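You operate a simulated robot arm through the tools that you are given. There is no shell and no other tool.

Carry out the task below with a simulated robot arm. There is one attempt and no reset: what you move stays moved.

TASK
Shut and lock the window, close its vent, heater on at 4.

Only the result counts: the job must be done as asked and must still hold three seconds after the hand-in. Knocking over, shifting, dropping, spilling or breaking anything else fails it.

THE ROBOT
A 7-joint arm with a three-finger gripper, fixed in place. Base frame: the origin is on the floor under the middle of its stand, x ahead of it, y to its left, z up. Readings come in mm, rad, newtons and seconds.
It reaches about 1342 mm from its shoulder. Its first joint turns from -2.897 to 2.897 rad. Payload 2.69 kg.
The TCP is the grasp point between the finger pads, 30 mm short of the fingertips. In the tool frame z runs along the fingers and y along their closing line. The gripper opens to 128 mm; its body begins 117 mm behind the TCP.
Orientation is that of the tool frame in the base frame, as a unit quaternion [x, y, z, w]. With the fingers straight down and closing along the base's y, the tool's x points along the base's -x, its y along +y and its z along -z.

THE INTERFACE
- The arm moves only by the tool step_arm. Its argument "moves" is text: rows parted by semicolons, each of 7 numbers parted by spaces: the turn, a rotation vector about the tool's x, y, z in units of 4 degrees (1.0 is 4 degrees), then the shift along the tool's x, y, z in units of 30 mm (1.0 is 30 mm), then the finger opening in mm, from 0 to 128. In form: wx wy wz tx ty tz gripper; .... A call has 1 to 20 rows; each row shifts and turns the commanded pose from where the row before left it, along the tool's axes as they then stand. A call with a number of a shift or a turn outside -1 to 1 is refused whole. Rows are played at 5 a second. More than 50 mm and 0.15 rad between two rows, or a gripper value outside its range, and nothing of the call is played. A pose out of reach is approached as far as the arm can. The call stops where the force on the tool passes 70 N (or 10 N more than at its start, if that is more) or the arm is blocked; 0.2 s more then pass. Each finger travels about 127 mm/s and halts on what it meets, pressing with about 39 N; the grip force reading is that of the motor and also rises with nothing between the fingers. The clock runs only during rows and for 0.2 s after the last one: add rows that do not move to give the fingers time. The reply holds the time, the measured pose of the TCP, the force on the tool along the base axes, the opening and the grip force, in the units named above and with some noise, with the torque about the TCP (base axes, N m) and any sound that the robot's microphone picked up.
- Cameras (640 x 400 px; columns grow to the right, rows downward): "scene" is fixed at [401, 651.6, 1601.1]; the picture's right is [-0.81, -0.59, 0.00], its down [-0.23, 0.31, -0.92] and it looks along [0.54, -0.75, -0.39] (base axes); focal length 225 px, centre (320, 200). "wrist" rides on the gripper at [58, 54, -131] in the tool frame; the picture's right is [-0.68, 0.74, 0.00], its down [-0.62, -0.57, -0.55] and it looks along [-0.40, -0.37, 0.84] (tool axes); focal length 234 px, centre (320, 200).
- snapshot(camera): a new picture of that camera. The clock stands still meanwhile.
- lift_body(by): moves the trunk up (or, below 0, down) by that many mm; the arm rides with it, the base frame stays. It gives what a move gives, with no picture.
- point_at(camera, pixels): for up to 12 pixels [column, row] of the newest picture of that camera ("zoom" is the newest enlarged one), the place [x, y, z] in the base frame of the surface seen there, good to about 2 mm. The clock stands still meanwhile.
- inspect(camera, box): a new picture of the part [left, top, right, bottom] of that camera's present view, enlarged. The clock stands still meanwhile.
- finish_job(): hands the job in; it is judged then, once.

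Unless the task says otherwise, let go and move clear before handing in.

The tools are called after "Emit:" as name(argument=value, ...) on one line, values as JSON. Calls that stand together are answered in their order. step_arm: Moves the arm, as the interface text tells. Its arguments: {"type":"object","properties":{"moves":{"type":"string"}},"required":["moves"]} The other tools are called the same way: lift_body (by) moves the trunk up or down; snapshot (camera) takes a picture; point_at (camera, pixels) gives the place of the surface under pixels of a picture; inspect (camera, box) takes an enlarged picture of a part of a camera's view; finish_job () hands the job in.

At the start:

```text
time_s: 0.0
ee_pos: [696.7, 25.0, 1633.2]
tcp_rot: [0.0, 1.0, 0.0, 0.0]
wrist_force: [-0.8, -0.6, -0.9]
moment: [0.02, 0.02, 0.0]
gripper_width: 128.0
grip_force: 0.0
trunk travel left (down, up): [-225.0, 125.0]
```

scene: 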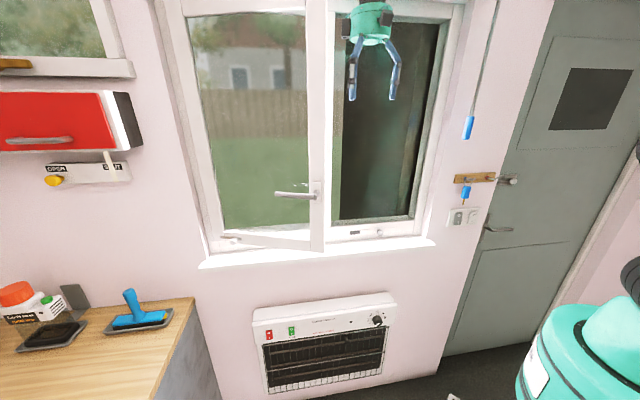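
wrist: 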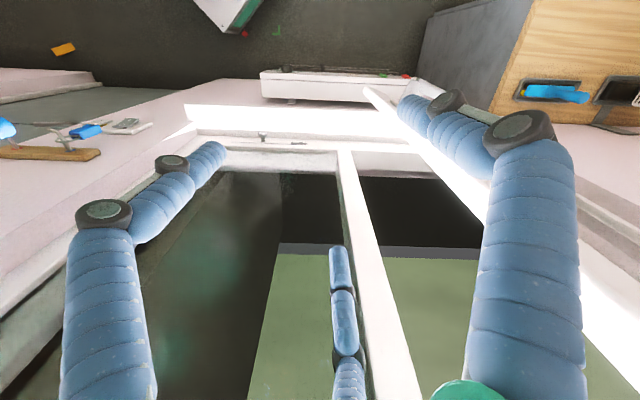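

The first pictures show a window with the left sash ajar (handle near scene pixel 295,195), a heater below it (knob near 378,320), and an OPEN/SHUT slider near (85,172). I'll enlarge these parts before moving anything.

Emit:
inspect(camera="scene", box=[240, 280, 410, 400])

Emit:
inspect(camera="scene", box=[0, 50, 160, 200])

Emit:
inspect(camera="scene", box=[190, 160, 450, 280])

Emit:
inspect(camera="scene", box=[420, 80, 560, 250])

Emit:
inspect(camera="scene", box=[140, 0, 500, 130])

```text
3.33 times, centred on (325, 340) of scene
```

zoom: 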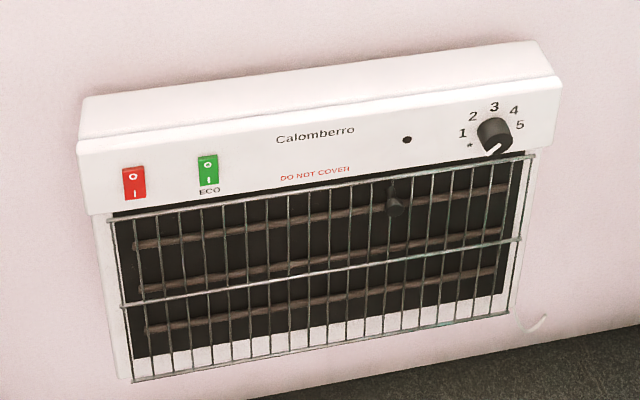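

```text
2.67 times, centred on (80, 125) of scene
```

zoom: 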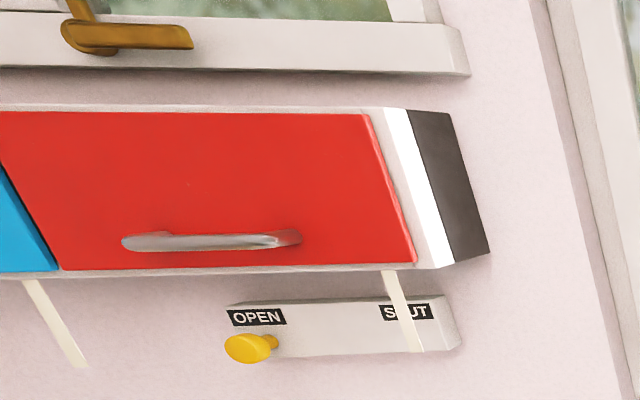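

```text
2.46 times, centred on (320, 220) of scene
```

zoom: 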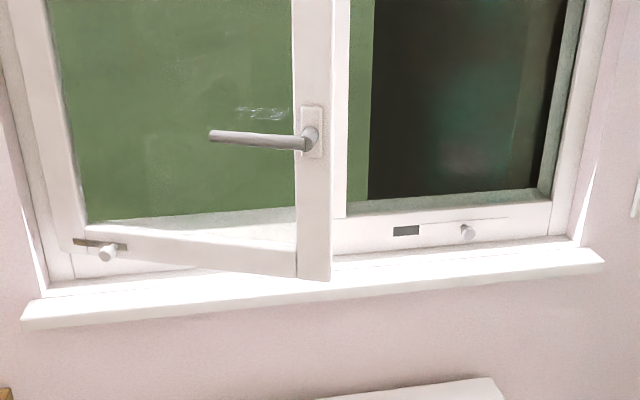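

```text
2.35 times, centred on (490, 165) of scene
```

zoom: 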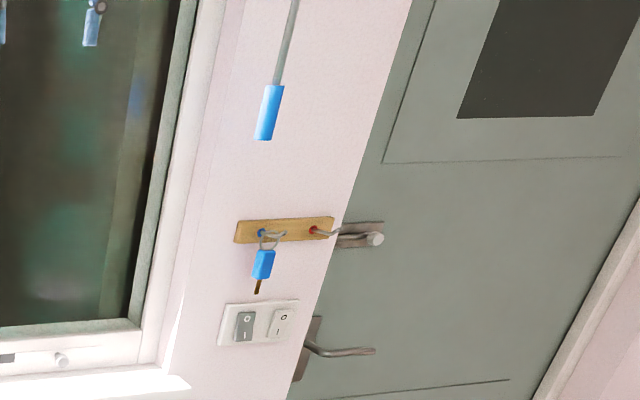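

```text
1.78 times, centred on (320, 65) of scene
```

zoom: 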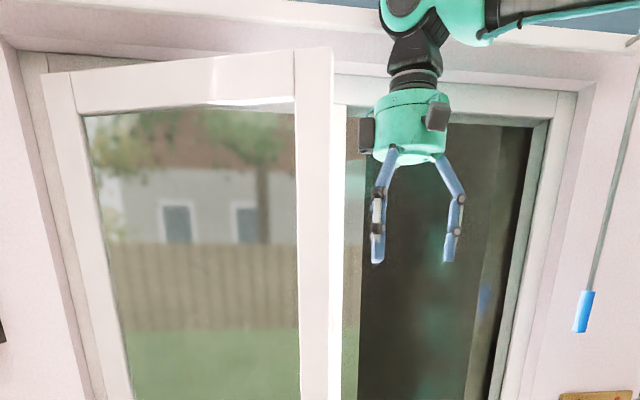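

The enlargements show slots with small white knobs low on the window (one on the open sash, one on the fixed frame), a heater knob at "*" and red/green rockers. I need finer views and 3D places before deciding what each does.

Emit:
inspect(camera="scene", box=[200, 215, 290, 260])

Emit:
inspect(camera="scene", box=[330, 205, 450, 265])

Emit:
inspect(camera="scene", box=[260, 165, 350, 225])

Emit:
inspect(camera="scene", box=[330, 300, 400, 345])

Emit:
inspect(camera="scene", box=[250, 310, 320, 355])

Emit:
inspect(camera="scene", box=[440, 165, 520, 235])

Emit:
point_at(camera="scene", pixels=[[275, 194], [312, 194], [318, 190], [318, 240], [235, 238], [354, 233], [380, 232], [378, 320], [268, 336], [291, 331], [240, 240], [207, 250]])

```text
7.11 times, centred on (245, 238) of scene
```

zoom: 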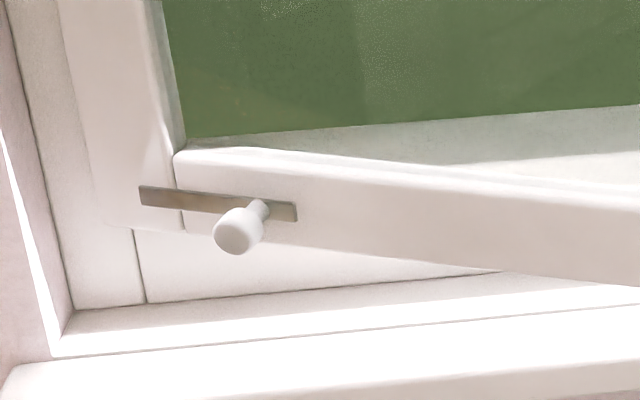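

```text
5.33 times, centred on (390, 235) of scene
```

zoom: 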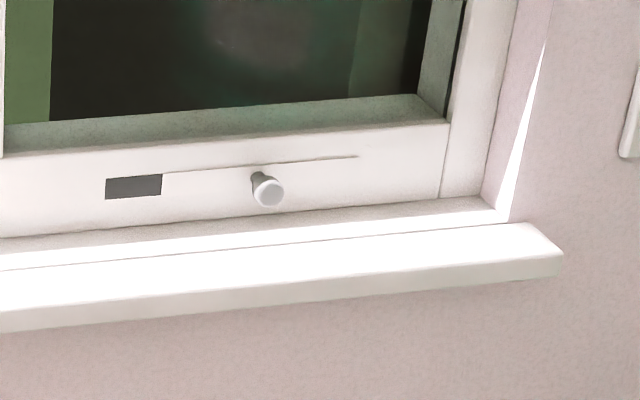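

```text
6.67 times, centred on (305, 195) of scene
```

zoom: 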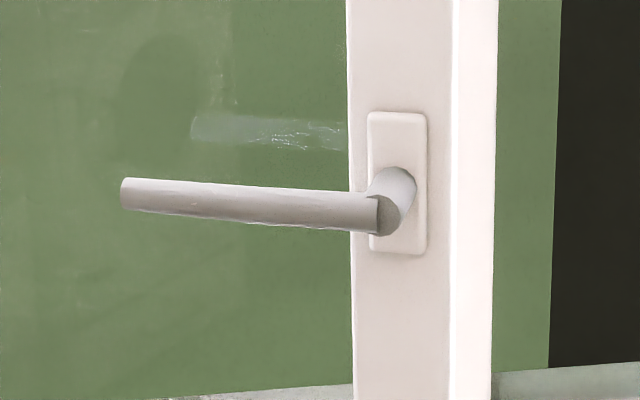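

```text
8.89 times, centred on (365, 322) of scene
```

zoom: 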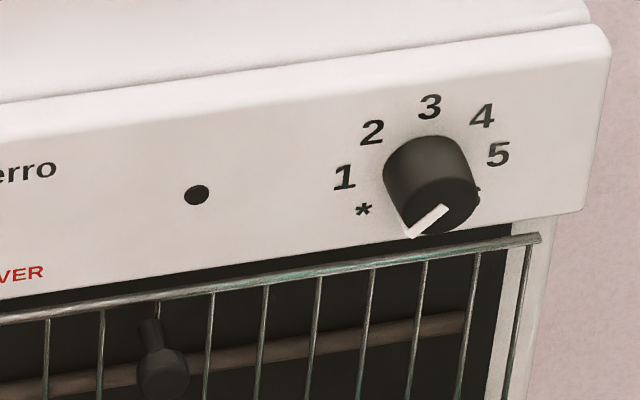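

```text
8.89 times, centred on (285, 332) of scene
```

zoom: 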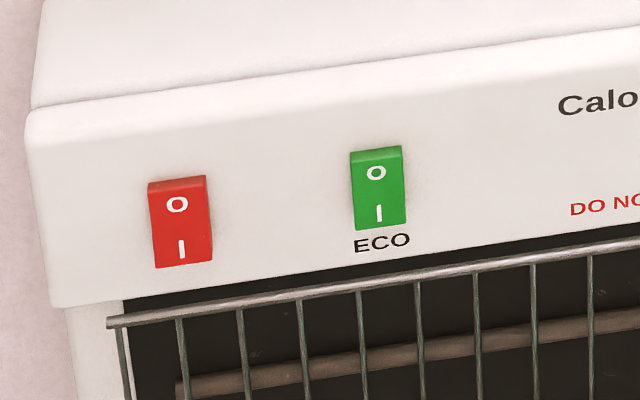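

```text
5.71 times, centred on (480, 200) of scene
```

zoom: 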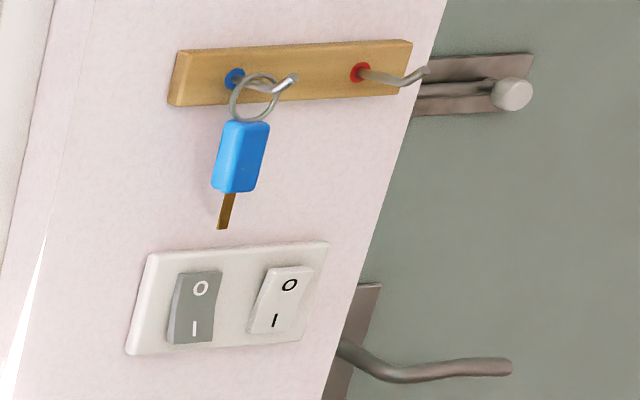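

```text
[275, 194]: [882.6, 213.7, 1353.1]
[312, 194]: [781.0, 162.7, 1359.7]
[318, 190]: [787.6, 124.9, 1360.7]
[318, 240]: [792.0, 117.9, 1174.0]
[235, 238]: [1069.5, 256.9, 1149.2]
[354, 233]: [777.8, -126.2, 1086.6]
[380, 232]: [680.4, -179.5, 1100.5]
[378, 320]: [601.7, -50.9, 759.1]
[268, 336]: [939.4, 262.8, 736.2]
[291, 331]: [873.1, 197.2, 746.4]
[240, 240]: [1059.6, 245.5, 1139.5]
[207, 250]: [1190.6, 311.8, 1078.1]
```

The heater's red and green rockers both show O up and the knob pointer is left-low near "*", while the right-hand frame shows a dark slot at (354,233) beside a knob at (380,232) that looks like a slide vent. I'll measure more points on the frame, sash, handle and heater to get the wall geometry.

Emit:
point_at(camera="scene", pixels=[[279, 194], [290, 194], [300, 195], [318, 195], [318, 203], [322, 215], [315, 246], [225, 100], [345, 240], [430, 228], [412, 225], [440, 240]])

Emit:
point_at(camera="scene", pixels=[[205, 262], [434, 242], [165, 20], [180, 20], [320, 10], [335, 60], [450, 60], [440, 100], [260, 320], [390, 305], [300, 325], [350, 315]])

Emit:
point_at(camera="scene", pixels=[[468, 127], [465, 190], [455, 217], [470, 216], [500, 179], [55, 181], [110, 172], [120, 165], [40, 140], [275, 270], [420, 260], [450, 150]])

Emit:
snapshot(camera="scene")

```text
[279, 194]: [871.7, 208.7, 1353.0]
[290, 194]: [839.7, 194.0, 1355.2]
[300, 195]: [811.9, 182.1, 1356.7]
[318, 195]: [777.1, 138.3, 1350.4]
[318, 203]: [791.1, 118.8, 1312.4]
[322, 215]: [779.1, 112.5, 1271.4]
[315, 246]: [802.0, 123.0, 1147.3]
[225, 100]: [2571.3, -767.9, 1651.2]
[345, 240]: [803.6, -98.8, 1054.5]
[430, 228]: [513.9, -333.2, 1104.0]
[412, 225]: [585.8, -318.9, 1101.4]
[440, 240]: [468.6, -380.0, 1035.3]
```

```text
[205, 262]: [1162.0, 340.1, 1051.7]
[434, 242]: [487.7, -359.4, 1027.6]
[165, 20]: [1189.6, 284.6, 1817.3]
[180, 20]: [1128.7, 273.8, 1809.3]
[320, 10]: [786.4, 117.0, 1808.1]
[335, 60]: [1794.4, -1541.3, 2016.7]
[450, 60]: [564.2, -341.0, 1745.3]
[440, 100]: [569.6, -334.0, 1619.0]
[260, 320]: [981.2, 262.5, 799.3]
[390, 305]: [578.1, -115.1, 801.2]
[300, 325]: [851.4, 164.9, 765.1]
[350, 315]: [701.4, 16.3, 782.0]
```

```text
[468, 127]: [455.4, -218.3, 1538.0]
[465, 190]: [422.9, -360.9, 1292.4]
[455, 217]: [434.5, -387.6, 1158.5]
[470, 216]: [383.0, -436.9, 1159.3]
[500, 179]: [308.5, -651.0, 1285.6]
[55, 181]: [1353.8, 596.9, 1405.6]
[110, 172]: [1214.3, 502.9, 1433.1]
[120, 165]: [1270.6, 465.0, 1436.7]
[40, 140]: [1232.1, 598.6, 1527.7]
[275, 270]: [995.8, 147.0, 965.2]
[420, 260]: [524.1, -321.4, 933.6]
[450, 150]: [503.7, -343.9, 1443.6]
```

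```text
taken
```

scene: 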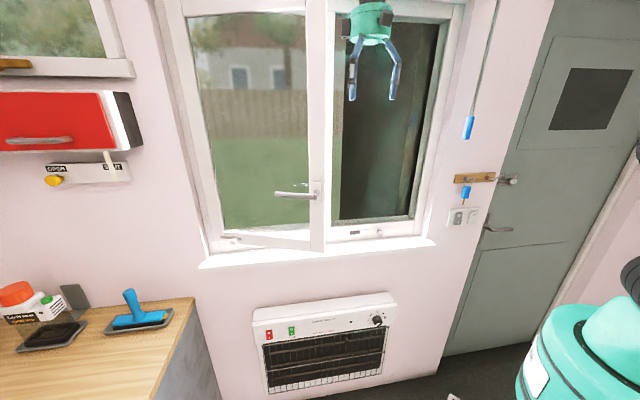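

The wall runs at about 45° (normal into the wall ≈ [0.707,-0.707,0]); the sash is open roughly 19° with its handle horizontal, and the heater panel stands about 115 mm proud of the wall. I'll back the hand away from the window first so that I can turn it toward the wall for close looks.

Emit:
step_arm(moves="0 0 0 0.6 0.6 0 128; 0 0 0 0.6 0.6 0 128; 0 0 0 0.6 0.6 0 128; 0 0 0 0.6 0.6 0 128; 0 0 0 0.6 0.6 0 128; 0 0 0 0.6 0.6 0 128; 0 0 0 0.6 0.6 0 128; 0 0 0 0.6 0.6 0 128")

```text
time_s: 1.8
ee_pos: [552.8, 169.0, 1631.2]
tcp_rot: [0.0, 1.0, -0.001, 0.001]
wrist_force: [-0.4, -0.4, 0.0]
moment: [0.02, -0.06, 0.01]
gripper_width: 127.9
grip_force: 0.1
trunk travel left (down, up): [-225.0, 125.0]
```

The hand is now clear of the window at d≈270 mm from the robot side. I'll tilt the hand so that the fingers point at the wall.

Emit:
step_arm(moves="0.9944 -0.9944 0 0 0 0 128; 0.9944 -0.9944 0 0 0 0 128; 0.9944 -0.9944 0 0 0 0 128; 0.9944 -0.9944 0 0 0 0 128; 0.9944 -0.9944 0 0 0 0 128; 0.9944 -0.9944 0 0 0 0 128; 0.9944 -0.9944 0 0 0 0 128; 0.9944 -0.9944 0 0 0 0 128; 0.9944 -0.9944 0 0 0 0 128; 0.9944 -0.9944 0 0 0 0 128; 0.9944 -0.9944 0 0 0 0 128; 0.9944 -0.9944 0 0 0 0 128; 0.9944 -0.9944 0 0 0 0 128; 0.9944 -0.9944 0 0 0 0 128; 0.9944 -0.9944 0 0 0 0 128; 0.9944 -0.9944 0 0 0 0 128")

Emit:
snapshot(camera="wrist")

Emit:
snapshot(camera="scene")

```text
time_s: 5.2
ee_pos: [553.4, 169.9, 1632.0]
tcp_rot: [0.001, 0.706, -0.5, 0.501]
wrist_force: [0.0, -0.1, -0.6]
moment: [0.03, -0.01, 0.01]
gripper_width: 128.1
grip_force: 0.1
trunk travel left (down, up): [-225.0, 125.0]
```

```text
taken
```

wrist: 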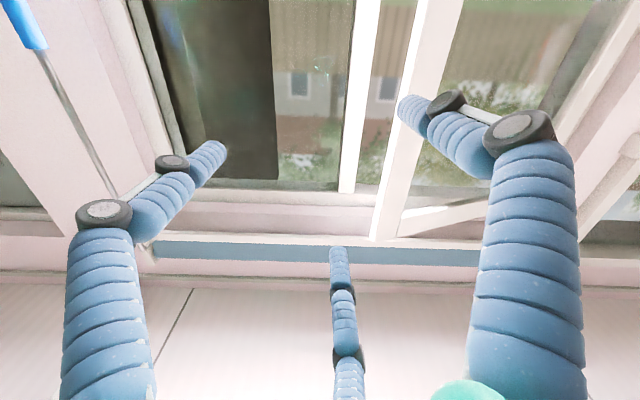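

```text
taken
```

scene: 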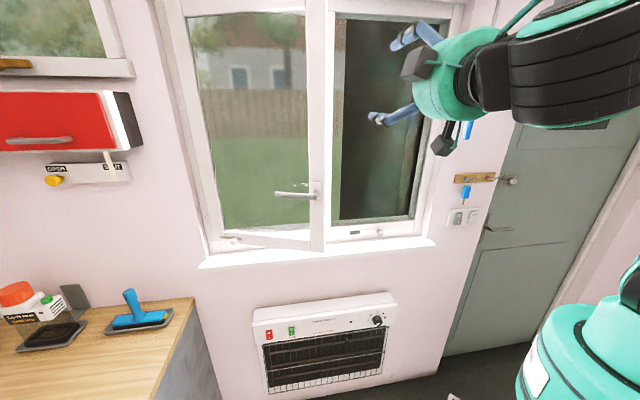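

The wrist picture is upside down (camera below the hand: window head at row ~190, ceiling below it). I'll roll the hand about its own axis to bring the camera on top, turning the negative way to keep room for the later clockwise knob turn.

Emit:
step_arm(moves="0 0 -1 0 0 0 128; 0 0 -1 0 0 0 128; 0 0 -1 0 0 0 128; 0 0 -1 0 0 0 128; 0 0 -1 0 0 0 128; 0 0 -1 0 0 0 128; 0 0 -1 0 0 0 128; 0 0 -1 0 0 0 128; 0 0 -1 0 0 0 128; 0 0 -1 0 0 0 128; 0 0 -1 0 0 0 128; 0 0 -1 0 0 0 128; 0 0 -1 0 0 0 128; 0 0 -1 0 0 0 128; 0 0 -1 0 0 0 128")

```text
time_s: 8.4
ee_pos: [553.0, 169.8, 1631.8]
tcp_rot: [0.354, -0.611, 0.684, -0.183]
wrist_force: [0.4, -0.4, 0.1]
moment: [-0.02, 0.01, 0.0]
gripper_width: 128.2
grip_force: 0.1
trunk travel left (down, up): [-225.0, 125.0]
```

Emit:
step_arm(moves="0 0 -1 0 0 0 128; 0 0 -1 0 0 0 128; 0 0 -1 0 0 0 128; 0 0 -1 0 0 0 128; 0 0 -1 0 0 0 128; 0 0 -1 0 0 0 128; 0 0 -1 0 0 0 128; 0 0 -1 0 0 0 128; 0 0 -1 0 0 0 128; 0 0 -1 0 0 0 128; 0 0 -1 0 0 0 128; 0 0 -1 0 0 0 128; 0 0 -1 0 0 0 128; 0 0 -1 0 0 0 128; 0 0 -1 0 0 0 128")

Emit:
step_arm(moves="0 0 -1 0 0 0 128; 0 0 -1 0 0 0 128; 0 0 -1 0 0 0 128; 0 0 -1 0 0 0 128; 0 0 -1 0 0 0 128; 0 0 -1 0 0 0 128; 0 0 -1 0 0 0 128; 0 0 -1 0 0 0 128; 0 0 -1 0 0 0 128; 0 0 -1 0 0 0 128; 0 0 -1 0 0 0 128; 0 0 -1 0 0 0 128; 0 0 -1 0 0 0 128; 0 0 -1 0 0 0 128; 0 0 -1 0 0 0 128")

Emit:
snapshot(camera="wrist")

Emit:
snapshot(camera="scene")

```text
time_s: 11.6
ee_pos: [552.9, 168.3, 1631.8]
tcp_rot: [0.613, -0.352, 0.683, 0.185]
wrist_force: [-0.3, -0.4, -0.3]
moment: [0.0, 0.01, 0.0]
gripper_width: 127.9
grip_force: 0.1
trunk travel left (down, up): [-225.0, 125.0]
```

```text
time_s: 14.8
ee_pos: [553.4, 168.1, 1631.1]
tcp_rot: [0.706, 0.0, 0.499, 0.502]
wrist_force: [0.7, 0.4, 0.7]
moment: [-0.02, -0.03, -0.01]
gripper_width: 127.8
grip_force: 0.0
trunk travel left (down, up): [-225.0, 125.0]
```

```text
taken
```

wrist: 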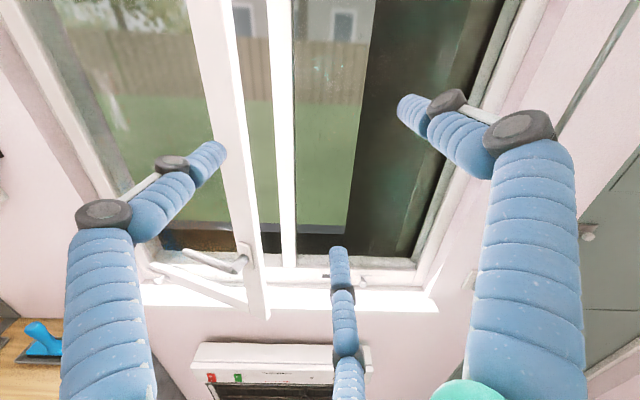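

```text
taken
```

scene: 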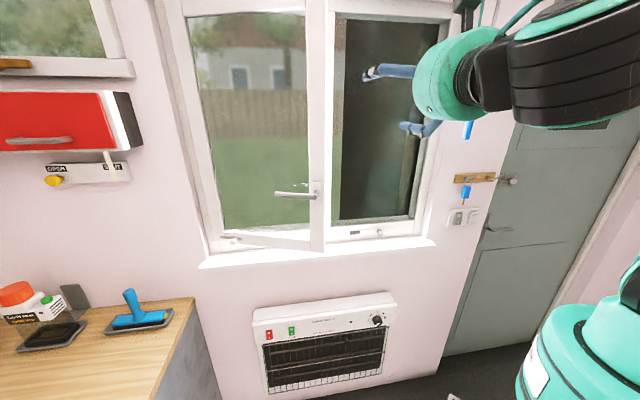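

The wrist picture is now upright (sash handle near (245,255), heater near (280,370)). I'll lower the trunk since most of the work lies below, then go closer to the vent.

Emit:
lift_body(by=-200)

Emit:
snapshot(camera="scene")

Emit:
snapshot(camera="wrist")

```text
time_s: 17.0
ee_pos: [553.1, 168.7, 1432.0]
tcp_rot: [0.707, 0.0, 0.501, 0.5]
wrist_force: [0.3, 0.7, -0.6]
moment: [-0.01, 0.04, -0.02]
gripper_width: 128.0
grip_force: 0.0
trunk travel left (down, up): [-25.0, 325.0]
```

```text
taken
```

scene: 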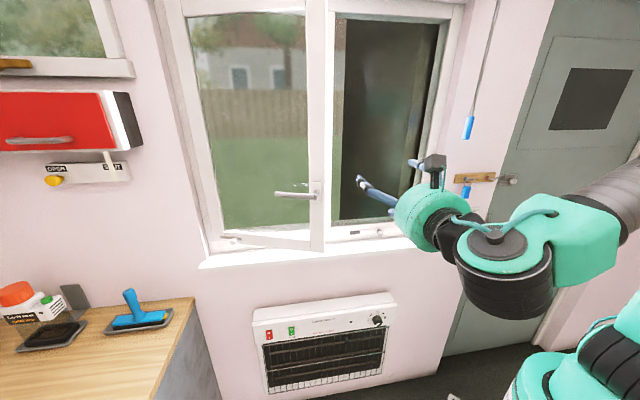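

```text
taken
```

wrist: 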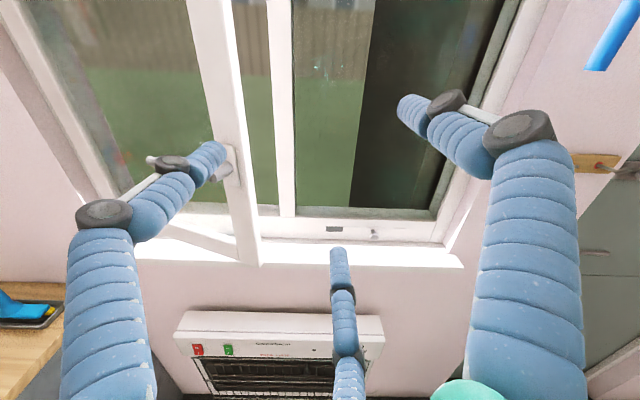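

From here the wrist camera sees the vent slot (335,228) and knob (373,233) and the heater front. I'll enlarge these.

Emit:
inspect(camera="wrist", box=[290, 205, 450, 265])

Emit:
inspect(camera="wrist", box=[170, 305, 390, 400])

Emit:
inspect(camera="wrist", box=[130, 140, 270, 270])

```text
4.00 times, centred on (370, 235) of wrist
```

zoom: 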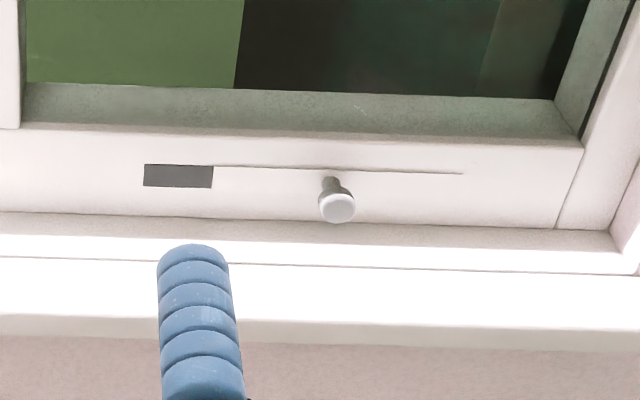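

```text
2.91 times, centred on (280, 352) of wrist
```

zoom: 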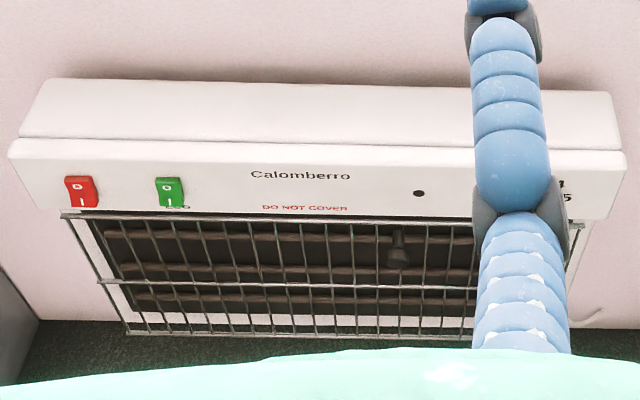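

```text
3.08 times, centred on (200, 205) of wrist
```

zoom: 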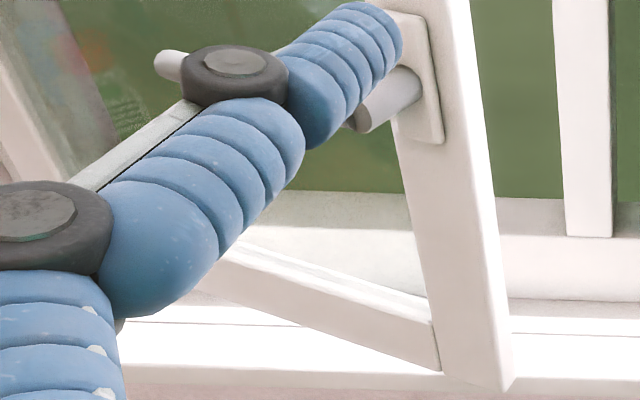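

The right slot at zoom (178,176) is dark with a thin edge line running right past the knob – it looks like a slide with the opening uncovered on its left. I'll move closer for a good look.

Emit:
step_arm(moves="0 0 0 -0.806 -0.382 0.693 128; 0 0 0 -0.806 -0.382 0.693 128; 0 0 0 -0.806 -0.382 0.693 128; 0 0 0 -0.806 -0.382 0.693 128; 0 0 0 -0.806 -0.382 0.693 128; 0 0 0 -0.806 -0.382 0.693 128; 0 0 0 -0.806 -0.382 0.693 128; 0 0 0 -0.806 -0.382 0.693 128; 0 0 0 -0.806 -0.382 0.693 128; 0 0 0 -0.806 -0.382 0.693 128")

Emit:
snapshot(camera="wrist")

Emit:
snapshot(camera="scene")

```text
time_s: 19.2
ee_pos: [638.0, -41.1, 1181.6]
tcp_rot: [0.707, -0.001, 0.5, 0.5]
wrist_force: [-0.1, 0.5, 0.2]
moment: [0.06, 0.03, 0.0]
gripper_width: 127.8
grip_force: 0.0
trunk travel left (down, up): [-25.0, 325.0]
```

```text
taken
```

wrist: 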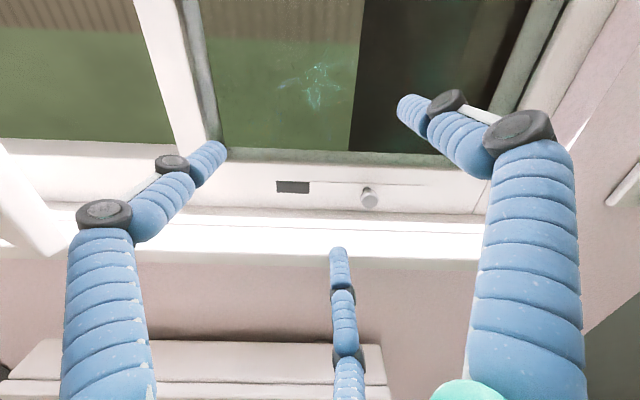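

```text
taken
```

scene: 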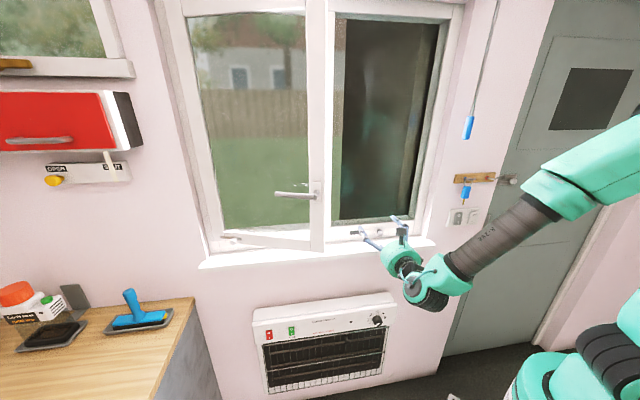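

Emit:
inspect(camera="wrist", box=[250, 160, 450, 230])

Emit:
point_at(camera="zoom", pixels=[[90, 155], [188, 155], [300, 160], [380, 190], [380, 170], [555, 165], [555, 150], [140, 175], [140, 225], [20, 180], [620, 180], [360, 175]])

```text
3.20 times, centred on (350, 195) of wrist
```

zoom: 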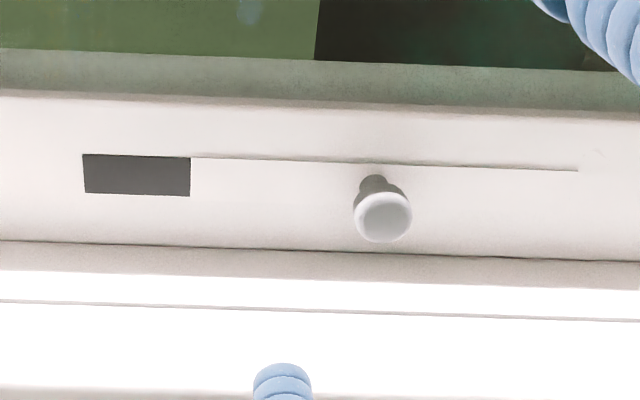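

```text
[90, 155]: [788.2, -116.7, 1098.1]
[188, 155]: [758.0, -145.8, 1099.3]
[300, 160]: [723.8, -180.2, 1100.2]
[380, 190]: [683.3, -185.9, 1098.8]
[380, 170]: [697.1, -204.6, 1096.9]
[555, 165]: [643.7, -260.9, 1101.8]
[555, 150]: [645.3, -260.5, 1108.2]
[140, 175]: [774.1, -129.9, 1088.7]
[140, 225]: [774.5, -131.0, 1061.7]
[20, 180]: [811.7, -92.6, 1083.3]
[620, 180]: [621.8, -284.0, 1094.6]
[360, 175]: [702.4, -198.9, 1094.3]
```

The dark patch spans s≈433–475 mm along the wall and the sliding plate (edge line zoom (188–578,160)) carries the knob at its middle, so shutting this vent means sliding it left ~42 mm. Next I'll look at the other slotted knob, on the sash, keeping clear of the open sash.

Emit:
step_arm(moves="0 0 0 0 0 -1 128; 0 0 0 0 0 -1 128; 0 0 0 0 0 -1 128; 0 0 0 0 0 -1 128; 0 0 0 0 0 -1 128; 0 0 0 0 0 -1 128")

Emit:
step_arm(moves="0 0 0 0.698 -0.575 0 128; 0 0 0 0.698 -0.575 0 128; 0 0 0 0.698 -0.575 0 128; 0 0 0 0.698 -0.575 0 128; 0 0 0 0.698 -0.575 0 128; 0 0 0 0.698 -0.575 0 128; 0 0 0 0.698 -0.575 0 128; 0 0 0 0.698 -0.575 0 128; 0 0 0 0.698 -0.575 0 128; 0 0 0 0.698 -0.575 0 128; 0 0 0 0.698 -0.575 0 128; 0 0 0 0.698 -0.575 0 128; 0 0 0 0.698 -0.575 0 128; 0 0 0 0.698 -0.575 0 128")

Emit:
snapshot(camera="wrist")

Emit:
snapshot(camera="scene")

```text
time_s: 20.6
ee_pos: [510.5, 85.5, 1178.1]
tcp_rot: [0.706, 0.0, 0.5, 0.501]
wrist_force: [1.0, -0.6, -0.7]
moment: [0.01, 0.01, -0.01]
gripper_width: 128.1
grip_force: 0.0
trunk travel left (down, up): [-25.0, 325.0]
```

```text
time_s: 23.6
ee_pos: [777.2, 351.4, 1216.4]
tcp_rot: [0.707, -0.001, 0.5, 0.501]
wrist_force: [-0.8, -0.8, 0.5]
moment: [0.01, 0.02, 0.07]
gripper_width: 128.1
grip_force: 0.0
trunk travel left (down, up): [-25.0, 325.0]
```

```text
taken
```

wrist: 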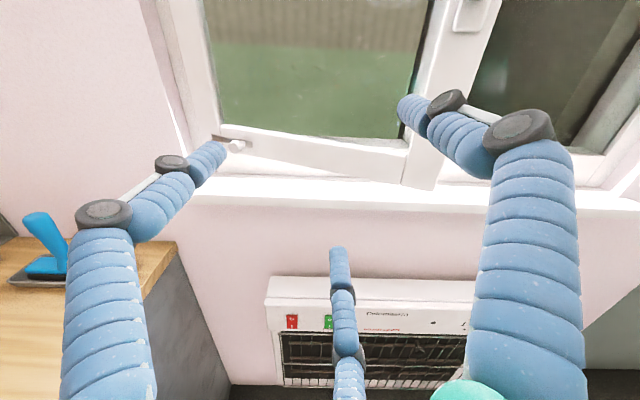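

```text
taken
```

scene: 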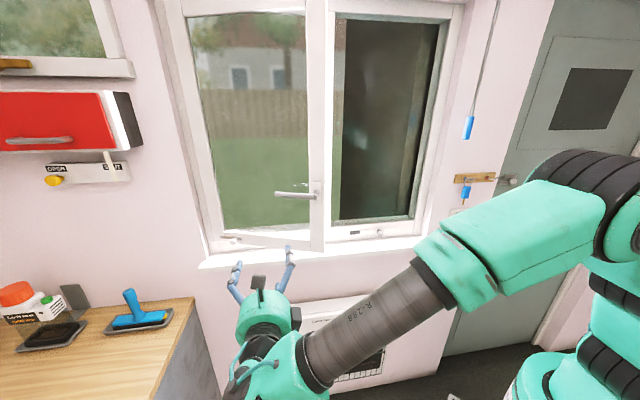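

The sash knob shows at wrist (235,143) near the finger; I'll enlarge it, and shift a little left for a clear sight.

Emit:
step_arm(moves="0 0 0 0.8 -0.4 0 128; 0 0 0 0.8 -0.4 0 128; 0 0 0 0.8 -0.4 0 128; 0 0 0 0.8 -0.4 0.3 128")

Emit:
snapshot(camera="wrist")

Emit:
inspect(camera="wrist", box=[220, 90, 420, 215])

```text
time_s: 24.6
ee_pos: [855.5, 416.6, 1249.3]
tcp_rot: [0.707, 0.0, 0.5, 0.5]
wrist_force: [-0.7, -0.1, 0.0]
moment: [-0.01, 0.02, 0.03]
gripper_width: 127.7
grip_force: 0.1
trunk travel left (down, up): [-25.0, 325.0]
```

```text
taken
```

wrist: 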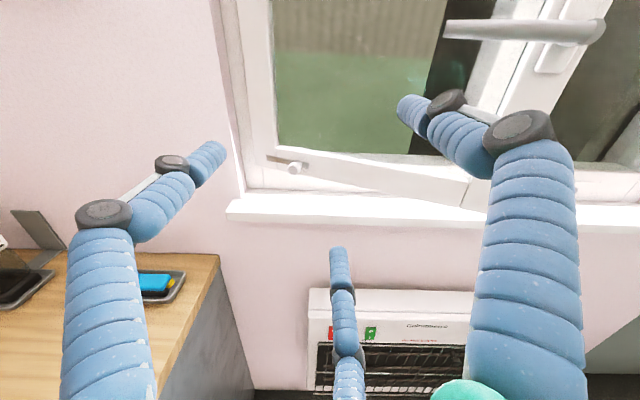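

```text
3.20 times, centred on (320, 152) of wrist
```

zoom: 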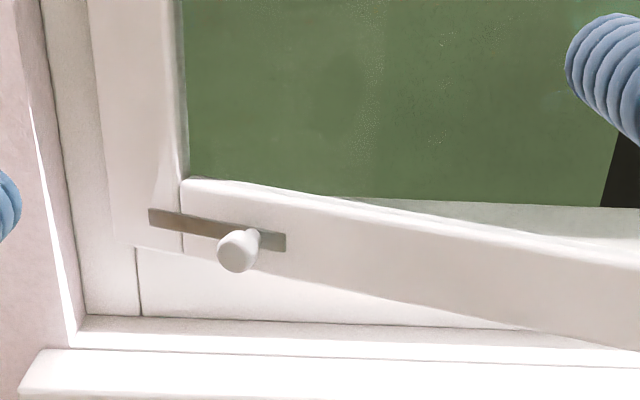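

The strip on the sash corner (zoom (148–286, 215–240)) carries a white knob at zoom (238,250). I'll measure it and look at finer scale.

Emit:
point_at(camera="zoom", pixels=[[152, 218], [200, 227], [283, 243], [240, 255], [262, 238], [160, 180], [320, 215], [120, 200], [100, 290], [140, 270], [160, 280], [400, 290]])

Emit:
inspect(camera="wrist", box=[255, 140, 335, 190])

Emit:
inspect(camera="wrist", box=[430, 0, 630, 125])

Emit:
inspect(camera="wrist", box=[305, 280, 480, 390])

```text
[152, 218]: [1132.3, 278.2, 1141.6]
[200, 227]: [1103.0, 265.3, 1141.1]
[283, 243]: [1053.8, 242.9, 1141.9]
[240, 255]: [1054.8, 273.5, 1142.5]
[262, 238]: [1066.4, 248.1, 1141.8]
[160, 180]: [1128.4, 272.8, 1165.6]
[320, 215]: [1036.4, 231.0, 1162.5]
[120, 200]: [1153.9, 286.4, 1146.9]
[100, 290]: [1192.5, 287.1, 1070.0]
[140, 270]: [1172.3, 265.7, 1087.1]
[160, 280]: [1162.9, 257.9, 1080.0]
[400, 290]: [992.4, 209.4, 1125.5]
```

```text
8.00 times, centred on (295, 165) of wrist
```

zoom: 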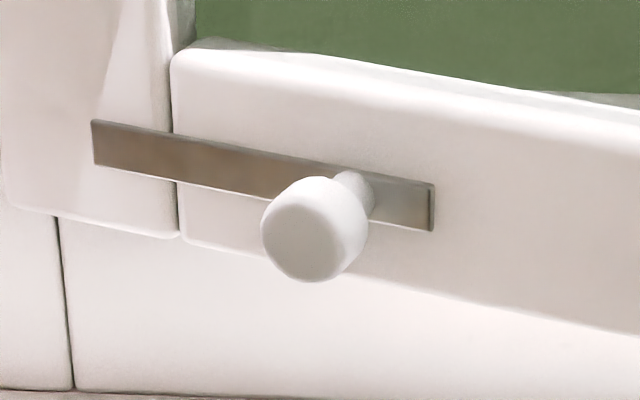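

```text
3.20 times, centred on (530, 62) of wrist
```

zoom: 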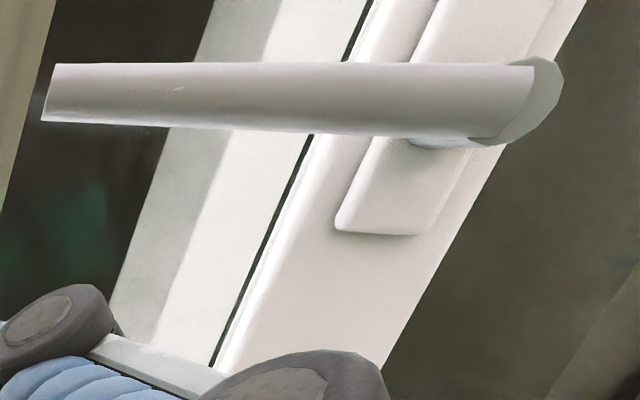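

```text
3.64 times, centred on (392, 335) of wrist
```

zoom: 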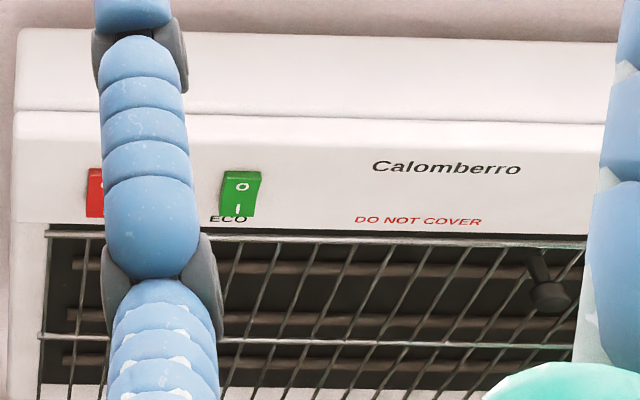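

The strip at s≈917–997, z≈1141 looks like a metal slide bolt on the sash, and its knob sits toward its right end; the heater rockers' lower edges stand proud (they hide the "ECO" text), so both are off. The OPEN/SHUT slider at (1354,597) lies outside the arm's reach and belongs to the cabinet, so it's not meant. Now I'll look at the handle and stile from the front.

Emit:
step_arm(moves="0 0 0 -0.156 0.943 0 128; 0 0 0 -0.156 0.943 0 128; 0 0 0 -0.156 0.943 0 128; 0 0 0 -0.156 0.943 0 128; 0 0 0 -0.156 0.943 0 128; 0 0 0 -0.156 0.943 0 128; 0 0 0 -0.156 0.943 0 128; 0 0 0 -0.156 0.943 0 128; 0 0 0 -0.156 0.943 0 128")

Emit:
snapshot(camera="wrist")

Emit:
inspect(camera="wrist", box=[220, 80, 440, 220])

```text
time_s: 26.6
ee_pos: [707.2, 271.1, 1399.3]
tcp_rot: [0.706, -0.001, 0.5, 0.501]
wrist_force: [0.9, 1.2, 0.4]
moment: [0.01, -0.03, -0.03]
gripper_width: 127.9
grip_force: 0.1
trunk travel left (down, up): [-25.0, 325.0]
```

```text
taken
```

wrist: 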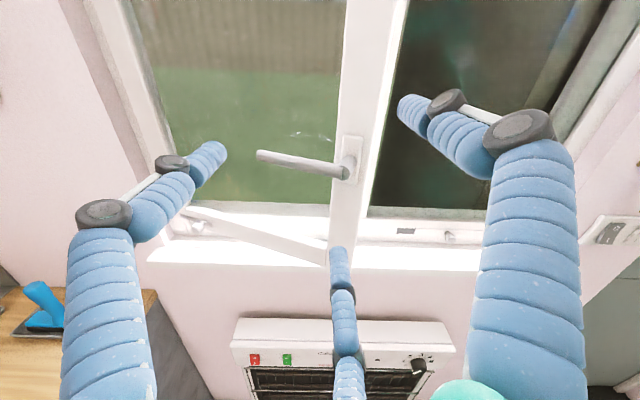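

```text
2.86 times, centred on (330, 150) of wrist
```

zoom: 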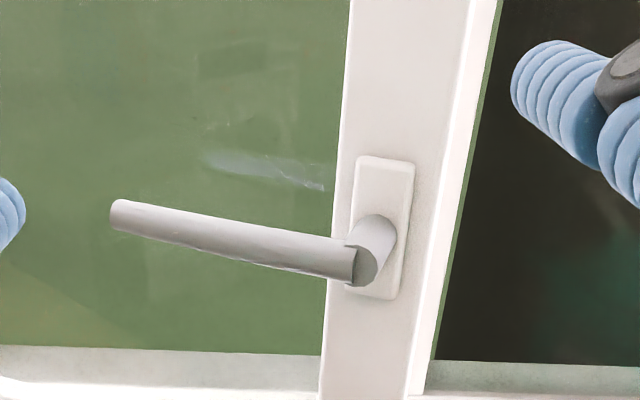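

The handle is horizontal at zoom (110–385, 200–285) with a plain rosette (no keyhole). I'll measure the stile, rosette, lever, and also the wall switch at wrist (612,232).

Emit:
point_at(camera="zoom", pixels=[[345, 60], [460, 60], [330, 330], [415, 340], [380, 170], [385, 280], [400, 220], [375, 265], [345, 255], [230, 235], [118, 210], [120, 230]])

Emit:
inspect(camera="wrist", box=[570, 200, 640, 260])

Emit:
inspect(camera="wrist", box=[230, 310, 470, 400])

```text
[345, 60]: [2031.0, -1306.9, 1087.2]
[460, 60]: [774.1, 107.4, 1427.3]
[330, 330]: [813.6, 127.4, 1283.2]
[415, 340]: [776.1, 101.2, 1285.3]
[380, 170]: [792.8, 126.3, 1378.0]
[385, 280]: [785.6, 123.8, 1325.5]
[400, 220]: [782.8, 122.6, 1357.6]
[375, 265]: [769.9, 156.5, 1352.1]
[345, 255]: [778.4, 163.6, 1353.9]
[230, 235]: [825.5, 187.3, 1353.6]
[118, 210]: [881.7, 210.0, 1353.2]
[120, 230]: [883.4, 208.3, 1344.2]
```

```text
6.67 times, centred on (605, 230) of wrist
```

zoom: 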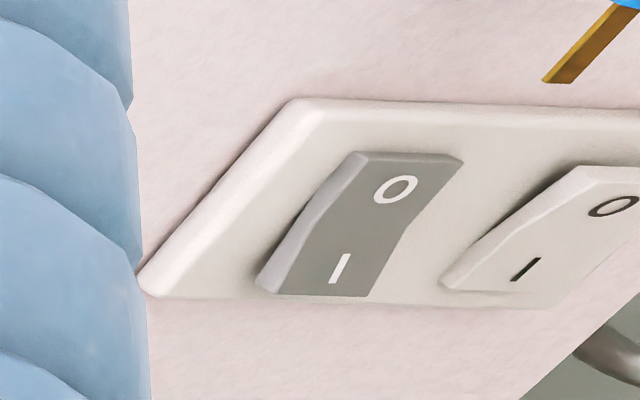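

```text
2.67 times, centred on (350, 355) of wrist
```

zoom: 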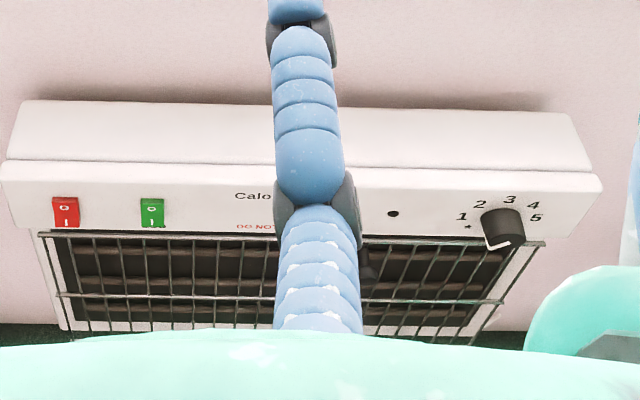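

The stile front spans s≈622–668 mm, rosette centre is at z≈1352, lever tip at (882,210,1353). I'll close the fingers and bring them in front of the stile above the handle (z≈1450).

Emit:
step_arm(moves="0 0 0 0 0 0 0; 0 0 0 0 0 0 0; 0 0 0 0 0 0 0; 0 0 0 0 0 0 0; 0 0 0 0.024 0.577 0.917 0; 0 0 0 0.024 0.577 0.917 0; 0 0 0 0.024 0.577 0.917 0; 0 0 0 0.024 0.577 0.917 0")

Emit:
snapshot(camera="wrist")

Emit:
snapshot(camera="scene")

```text
time_s: 28.4
ee_pos: [751.6, 159.9, 1451.2]
tcp_rot: [0.707, 0.001, 0.5, 0.5]
wrist_force: [0.2, 0.3, 0.7]
moment: [-0.02, 0.01, -0.05]
gripper_width: 2.0
grip_force: 31.3
trunk travel left (down, up): [-25.0, 325.0]
```

```text
taken
```

wrist: 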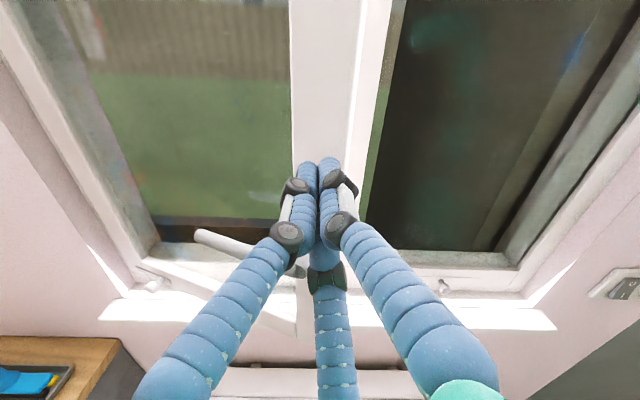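

```text
taken
```

scene: 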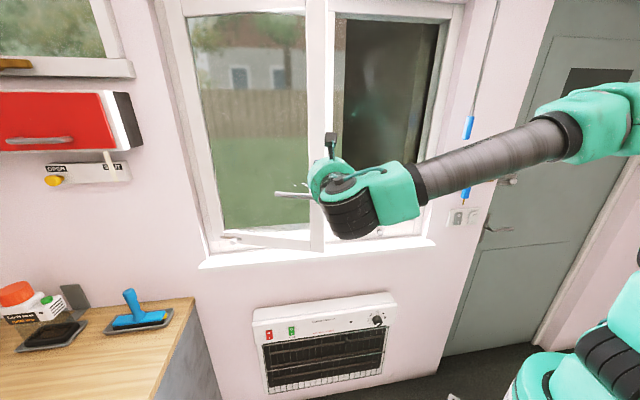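

The closed fingertips (wrist (320,165)) are in front of the stile with ~25 mm to go. I'll push the sash shut along the wall normal, following its arc slightly to the right.

Emit:
step_arm(moves="0 0 0 0 0 0.4 0; 0 0 0 0 0 0.4 0; 0 0 0 -0.047 0.047 0.4 0; 0 0 0 -0.047 0.047 0.4 0; 0 0 0 -0.047 0.047 0.4 0; 0 0 0 -0.047 0.047 0.4 0; 0 0 0 -0.047 0.047 0.4 0; 0 0 0 -0.047 0.047 0.4 0; 0 0 0 -0.047 0.047 0.4 0; 0 0 0 -0.047 0.047 0.4 0; 0 0 0 -0.047 0.047 0.4 0; 0 0 0 -0.047 0.047 0.4 0")

Emit:
snapshot(camera="wrist")

Emit:
snapshot(camera="scene")

```text
time_s: 31.0
ee_pos: [839.7, 42.0, 1451.1]
tcp_rot: [0.706, 0.0, 0.5, 0.502]
wrist_force: [0.5, 0.0, -0.2]
moment: [0.01, 0.02, -0.02]
gripper_width: 2.2
grip_force: 31.0
trunk travel left (down, up): [-25.0, 325.0]
```

```text
taken
```

wrist: 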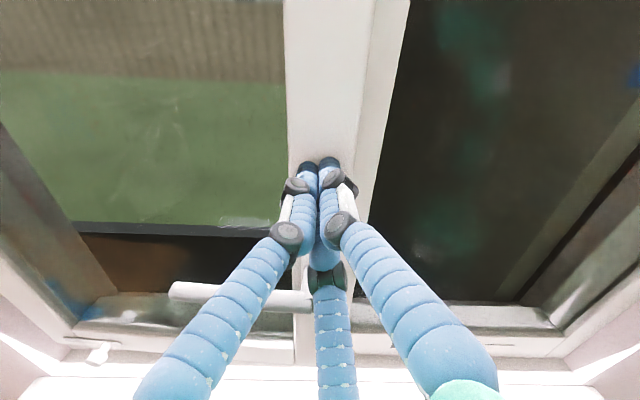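

```text
taken
```

scene: 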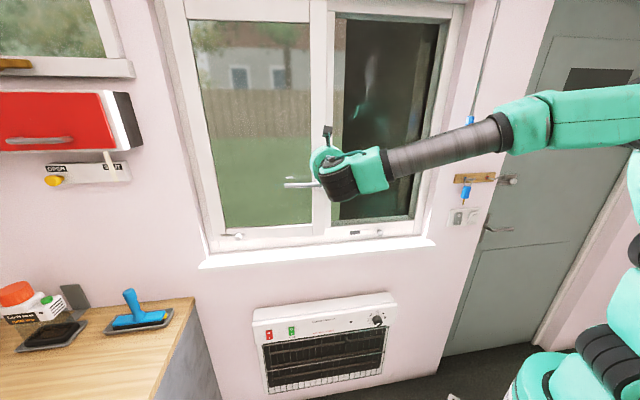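

The sash has swung nearly shut (tip at d≈594, no force). I'll keep pushing gently in small steps until it seats.

Emit:
step_arm(moves="0 0 0 0 0 0.2 0; 0 0 0 0 0 0.2 0; 0 0 0 0 0 0.2 0; 0 0 0 0 0 0.2 0; 0 0 0 0 0 0.2 0; 0 0 0 0 0 0.15 0; 0 0 0 0 0 0.15 0; 0 0 0 0 0 0.15 0")

Emit:
snapshot(camera="wrist")

```text
time_s: 32.5
ee_pos: [859.9, 22.3, 1450.5]
tcp_rot: [0.707, 0.0, 0.5, 0.5]
wrist_force: [-45.2, 20.9, -2.5]
moment: [-0.02, 0.25, -0.4]
gripper_width: 5.7
grip_force: 31.5
trunk travel left (down, up): [-25.0, 325.0]
stopped in row 7: the force on the tool passed its limit at 79 N (the readings are from after the stop); the commanded pose is now the measured one
```

```text
taken
```

wrist: 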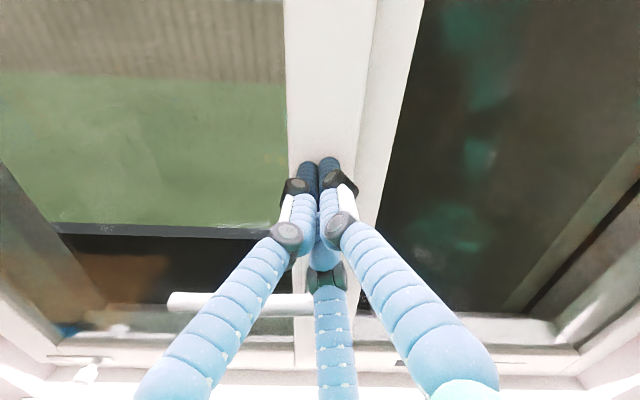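

The push met 79 N with the tip at d≈622, so the sash is seated. I'll back off a little and check that it stays shut.

Emit:
step_arm(moves="0 0 0 0 0 -0.5 0; 0 0 0 0 0 -1 0; 0 0 0 0 0 -1 0; 0 0 0 0 0 -1 0; 0 0 0 0 0 -1 0; 0 0 0 0 0 -1 0; 0 0 0 0 0 -1 0; 0 0 0 0 0 -1 0")

Emit:
snapshot(camera="scene")

Emit:
snapshot(camera="wrist")

```text
time_s: 34.3
ee_pos: [704.9, 177.8, 1448.1]
tcp_rot: [0.708, 0.001, 0.5, 0.5]
wrist_force: [-0.4, 0.1, 0.8]
moment: [-0.01, 0.0, -0.01]
gripper_width: 2.0
grip_force: 31.7
trunk travel left (down, up): [-25.0, 325.0]
```

```text
taken
```

scene: 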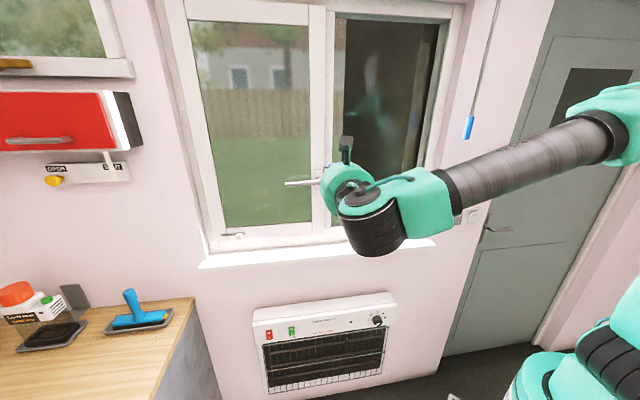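

```text
taken
```

wrist: 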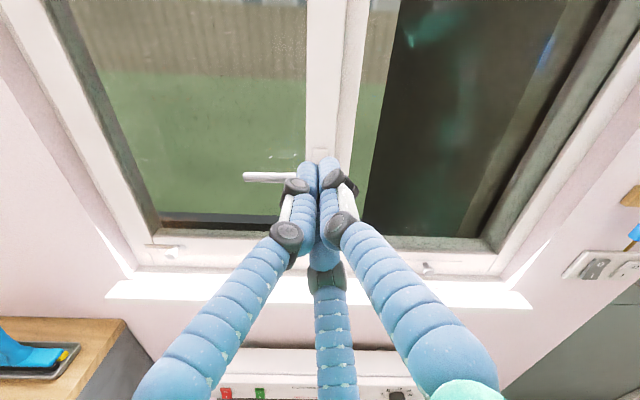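

The sash now looks shut. I'll measure the handle and sash face in their new place, and look at the bolt beside the frame.

Emit:
point_at(camera="wrist", pixels=[[247, 177], [260, 177], [275, 177], [300, 60], [320, 60], [315, 100], [340, 60], [180, 247], [155, 245], [150, 258]])

Emit:
inspect(camera="scene", box=[200, 160, 340, 260])

Emit:
inspect(camera="wrist", box=[100, 210, 240, 300])

```text
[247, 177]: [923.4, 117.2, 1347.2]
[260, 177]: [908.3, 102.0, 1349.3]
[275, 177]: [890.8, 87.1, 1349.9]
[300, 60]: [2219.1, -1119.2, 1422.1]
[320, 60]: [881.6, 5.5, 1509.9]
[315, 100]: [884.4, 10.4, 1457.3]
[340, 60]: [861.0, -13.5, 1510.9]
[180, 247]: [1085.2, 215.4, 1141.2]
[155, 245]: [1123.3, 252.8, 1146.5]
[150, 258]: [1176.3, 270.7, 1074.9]
```

```text
4.00 times, centred on (270, 210) of scene
```

zoom: 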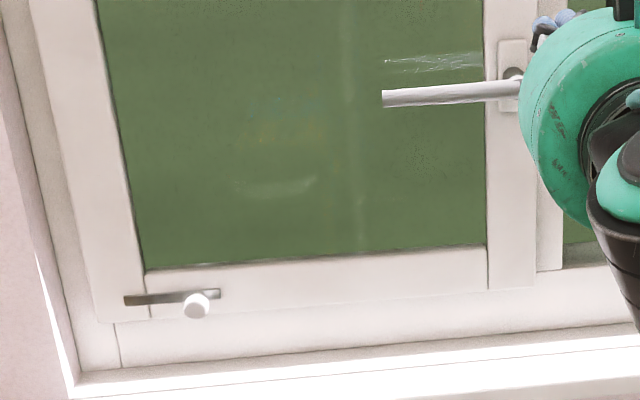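

```text
4.44 times, centred on (170, 255) of wrist
```

zoom: 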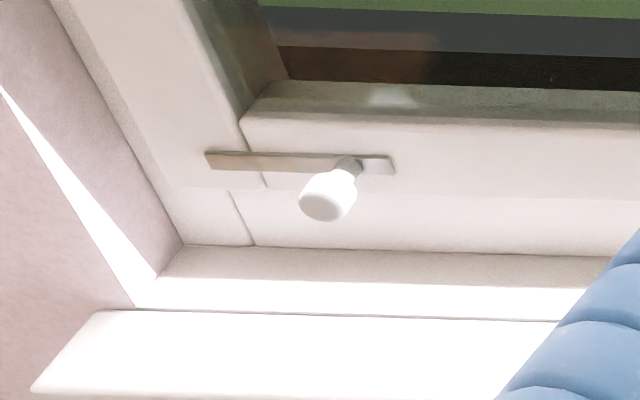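

The sash face reads d≈619 mm at both ends, so it is fully shut; the lever lies at d≈570, z≈1350, tip at s≈738. I'll bring the closed fingers over the lever, ready to press it down.

Emit:
step_arm(moves="0 0 0 0.118 -0.311 0.763 0; 0 0 0 0.118 -0.311 0.763 0; 0 0 0 0.118 -0.311 0.763 0; 0 0 0 0.118 -0.311 0.763 0; 0 0 0 0.118 -0.311 0.763 0; 0 0 0 0.118 -0.311 0.763 0; 0 0 0 0.118 -0.311 0.763 0; 0 0 0 0.118 -0.311 0.763 0")

Emit:
snapshot(camera="wrist")

Emit:
inspect(camera="scene", box=[240, 130, 400, 230])

```text
time_s: 36.1
ee_pos: [884.2, 100.4, 1415.2]
tcp_rot: [0.708, 0.0, 0.499, 0.499]
wrist_force: [0.5, 0.3, 0.2]
moment: [0.01, -0.01, 0.01]
gripper_width: 2.1
grip_force: 31.7
trunk travel left (down, up): [-25.0, 325.0]
```

```text
taken
```

wrist: 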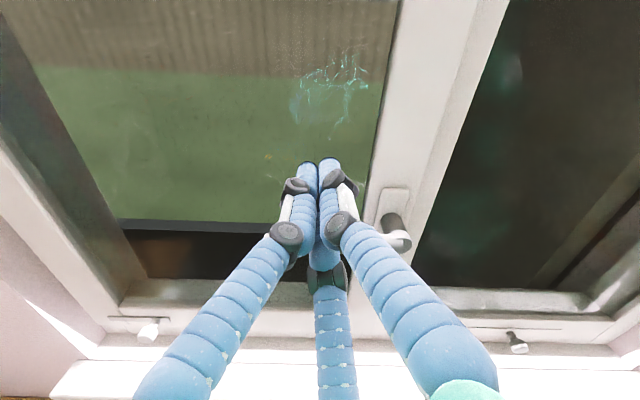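

```text
4.00 times, centred on (320, 180) of scene
```

zoom: 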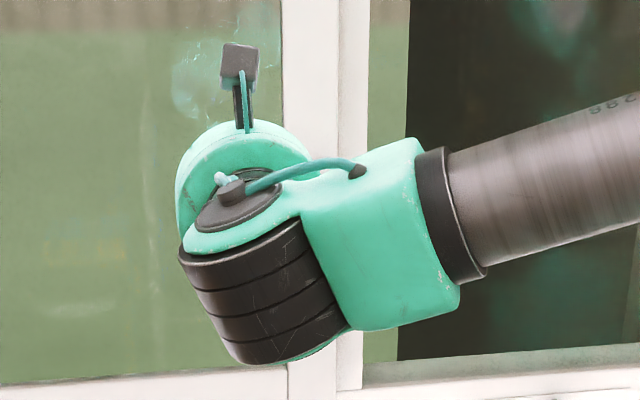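

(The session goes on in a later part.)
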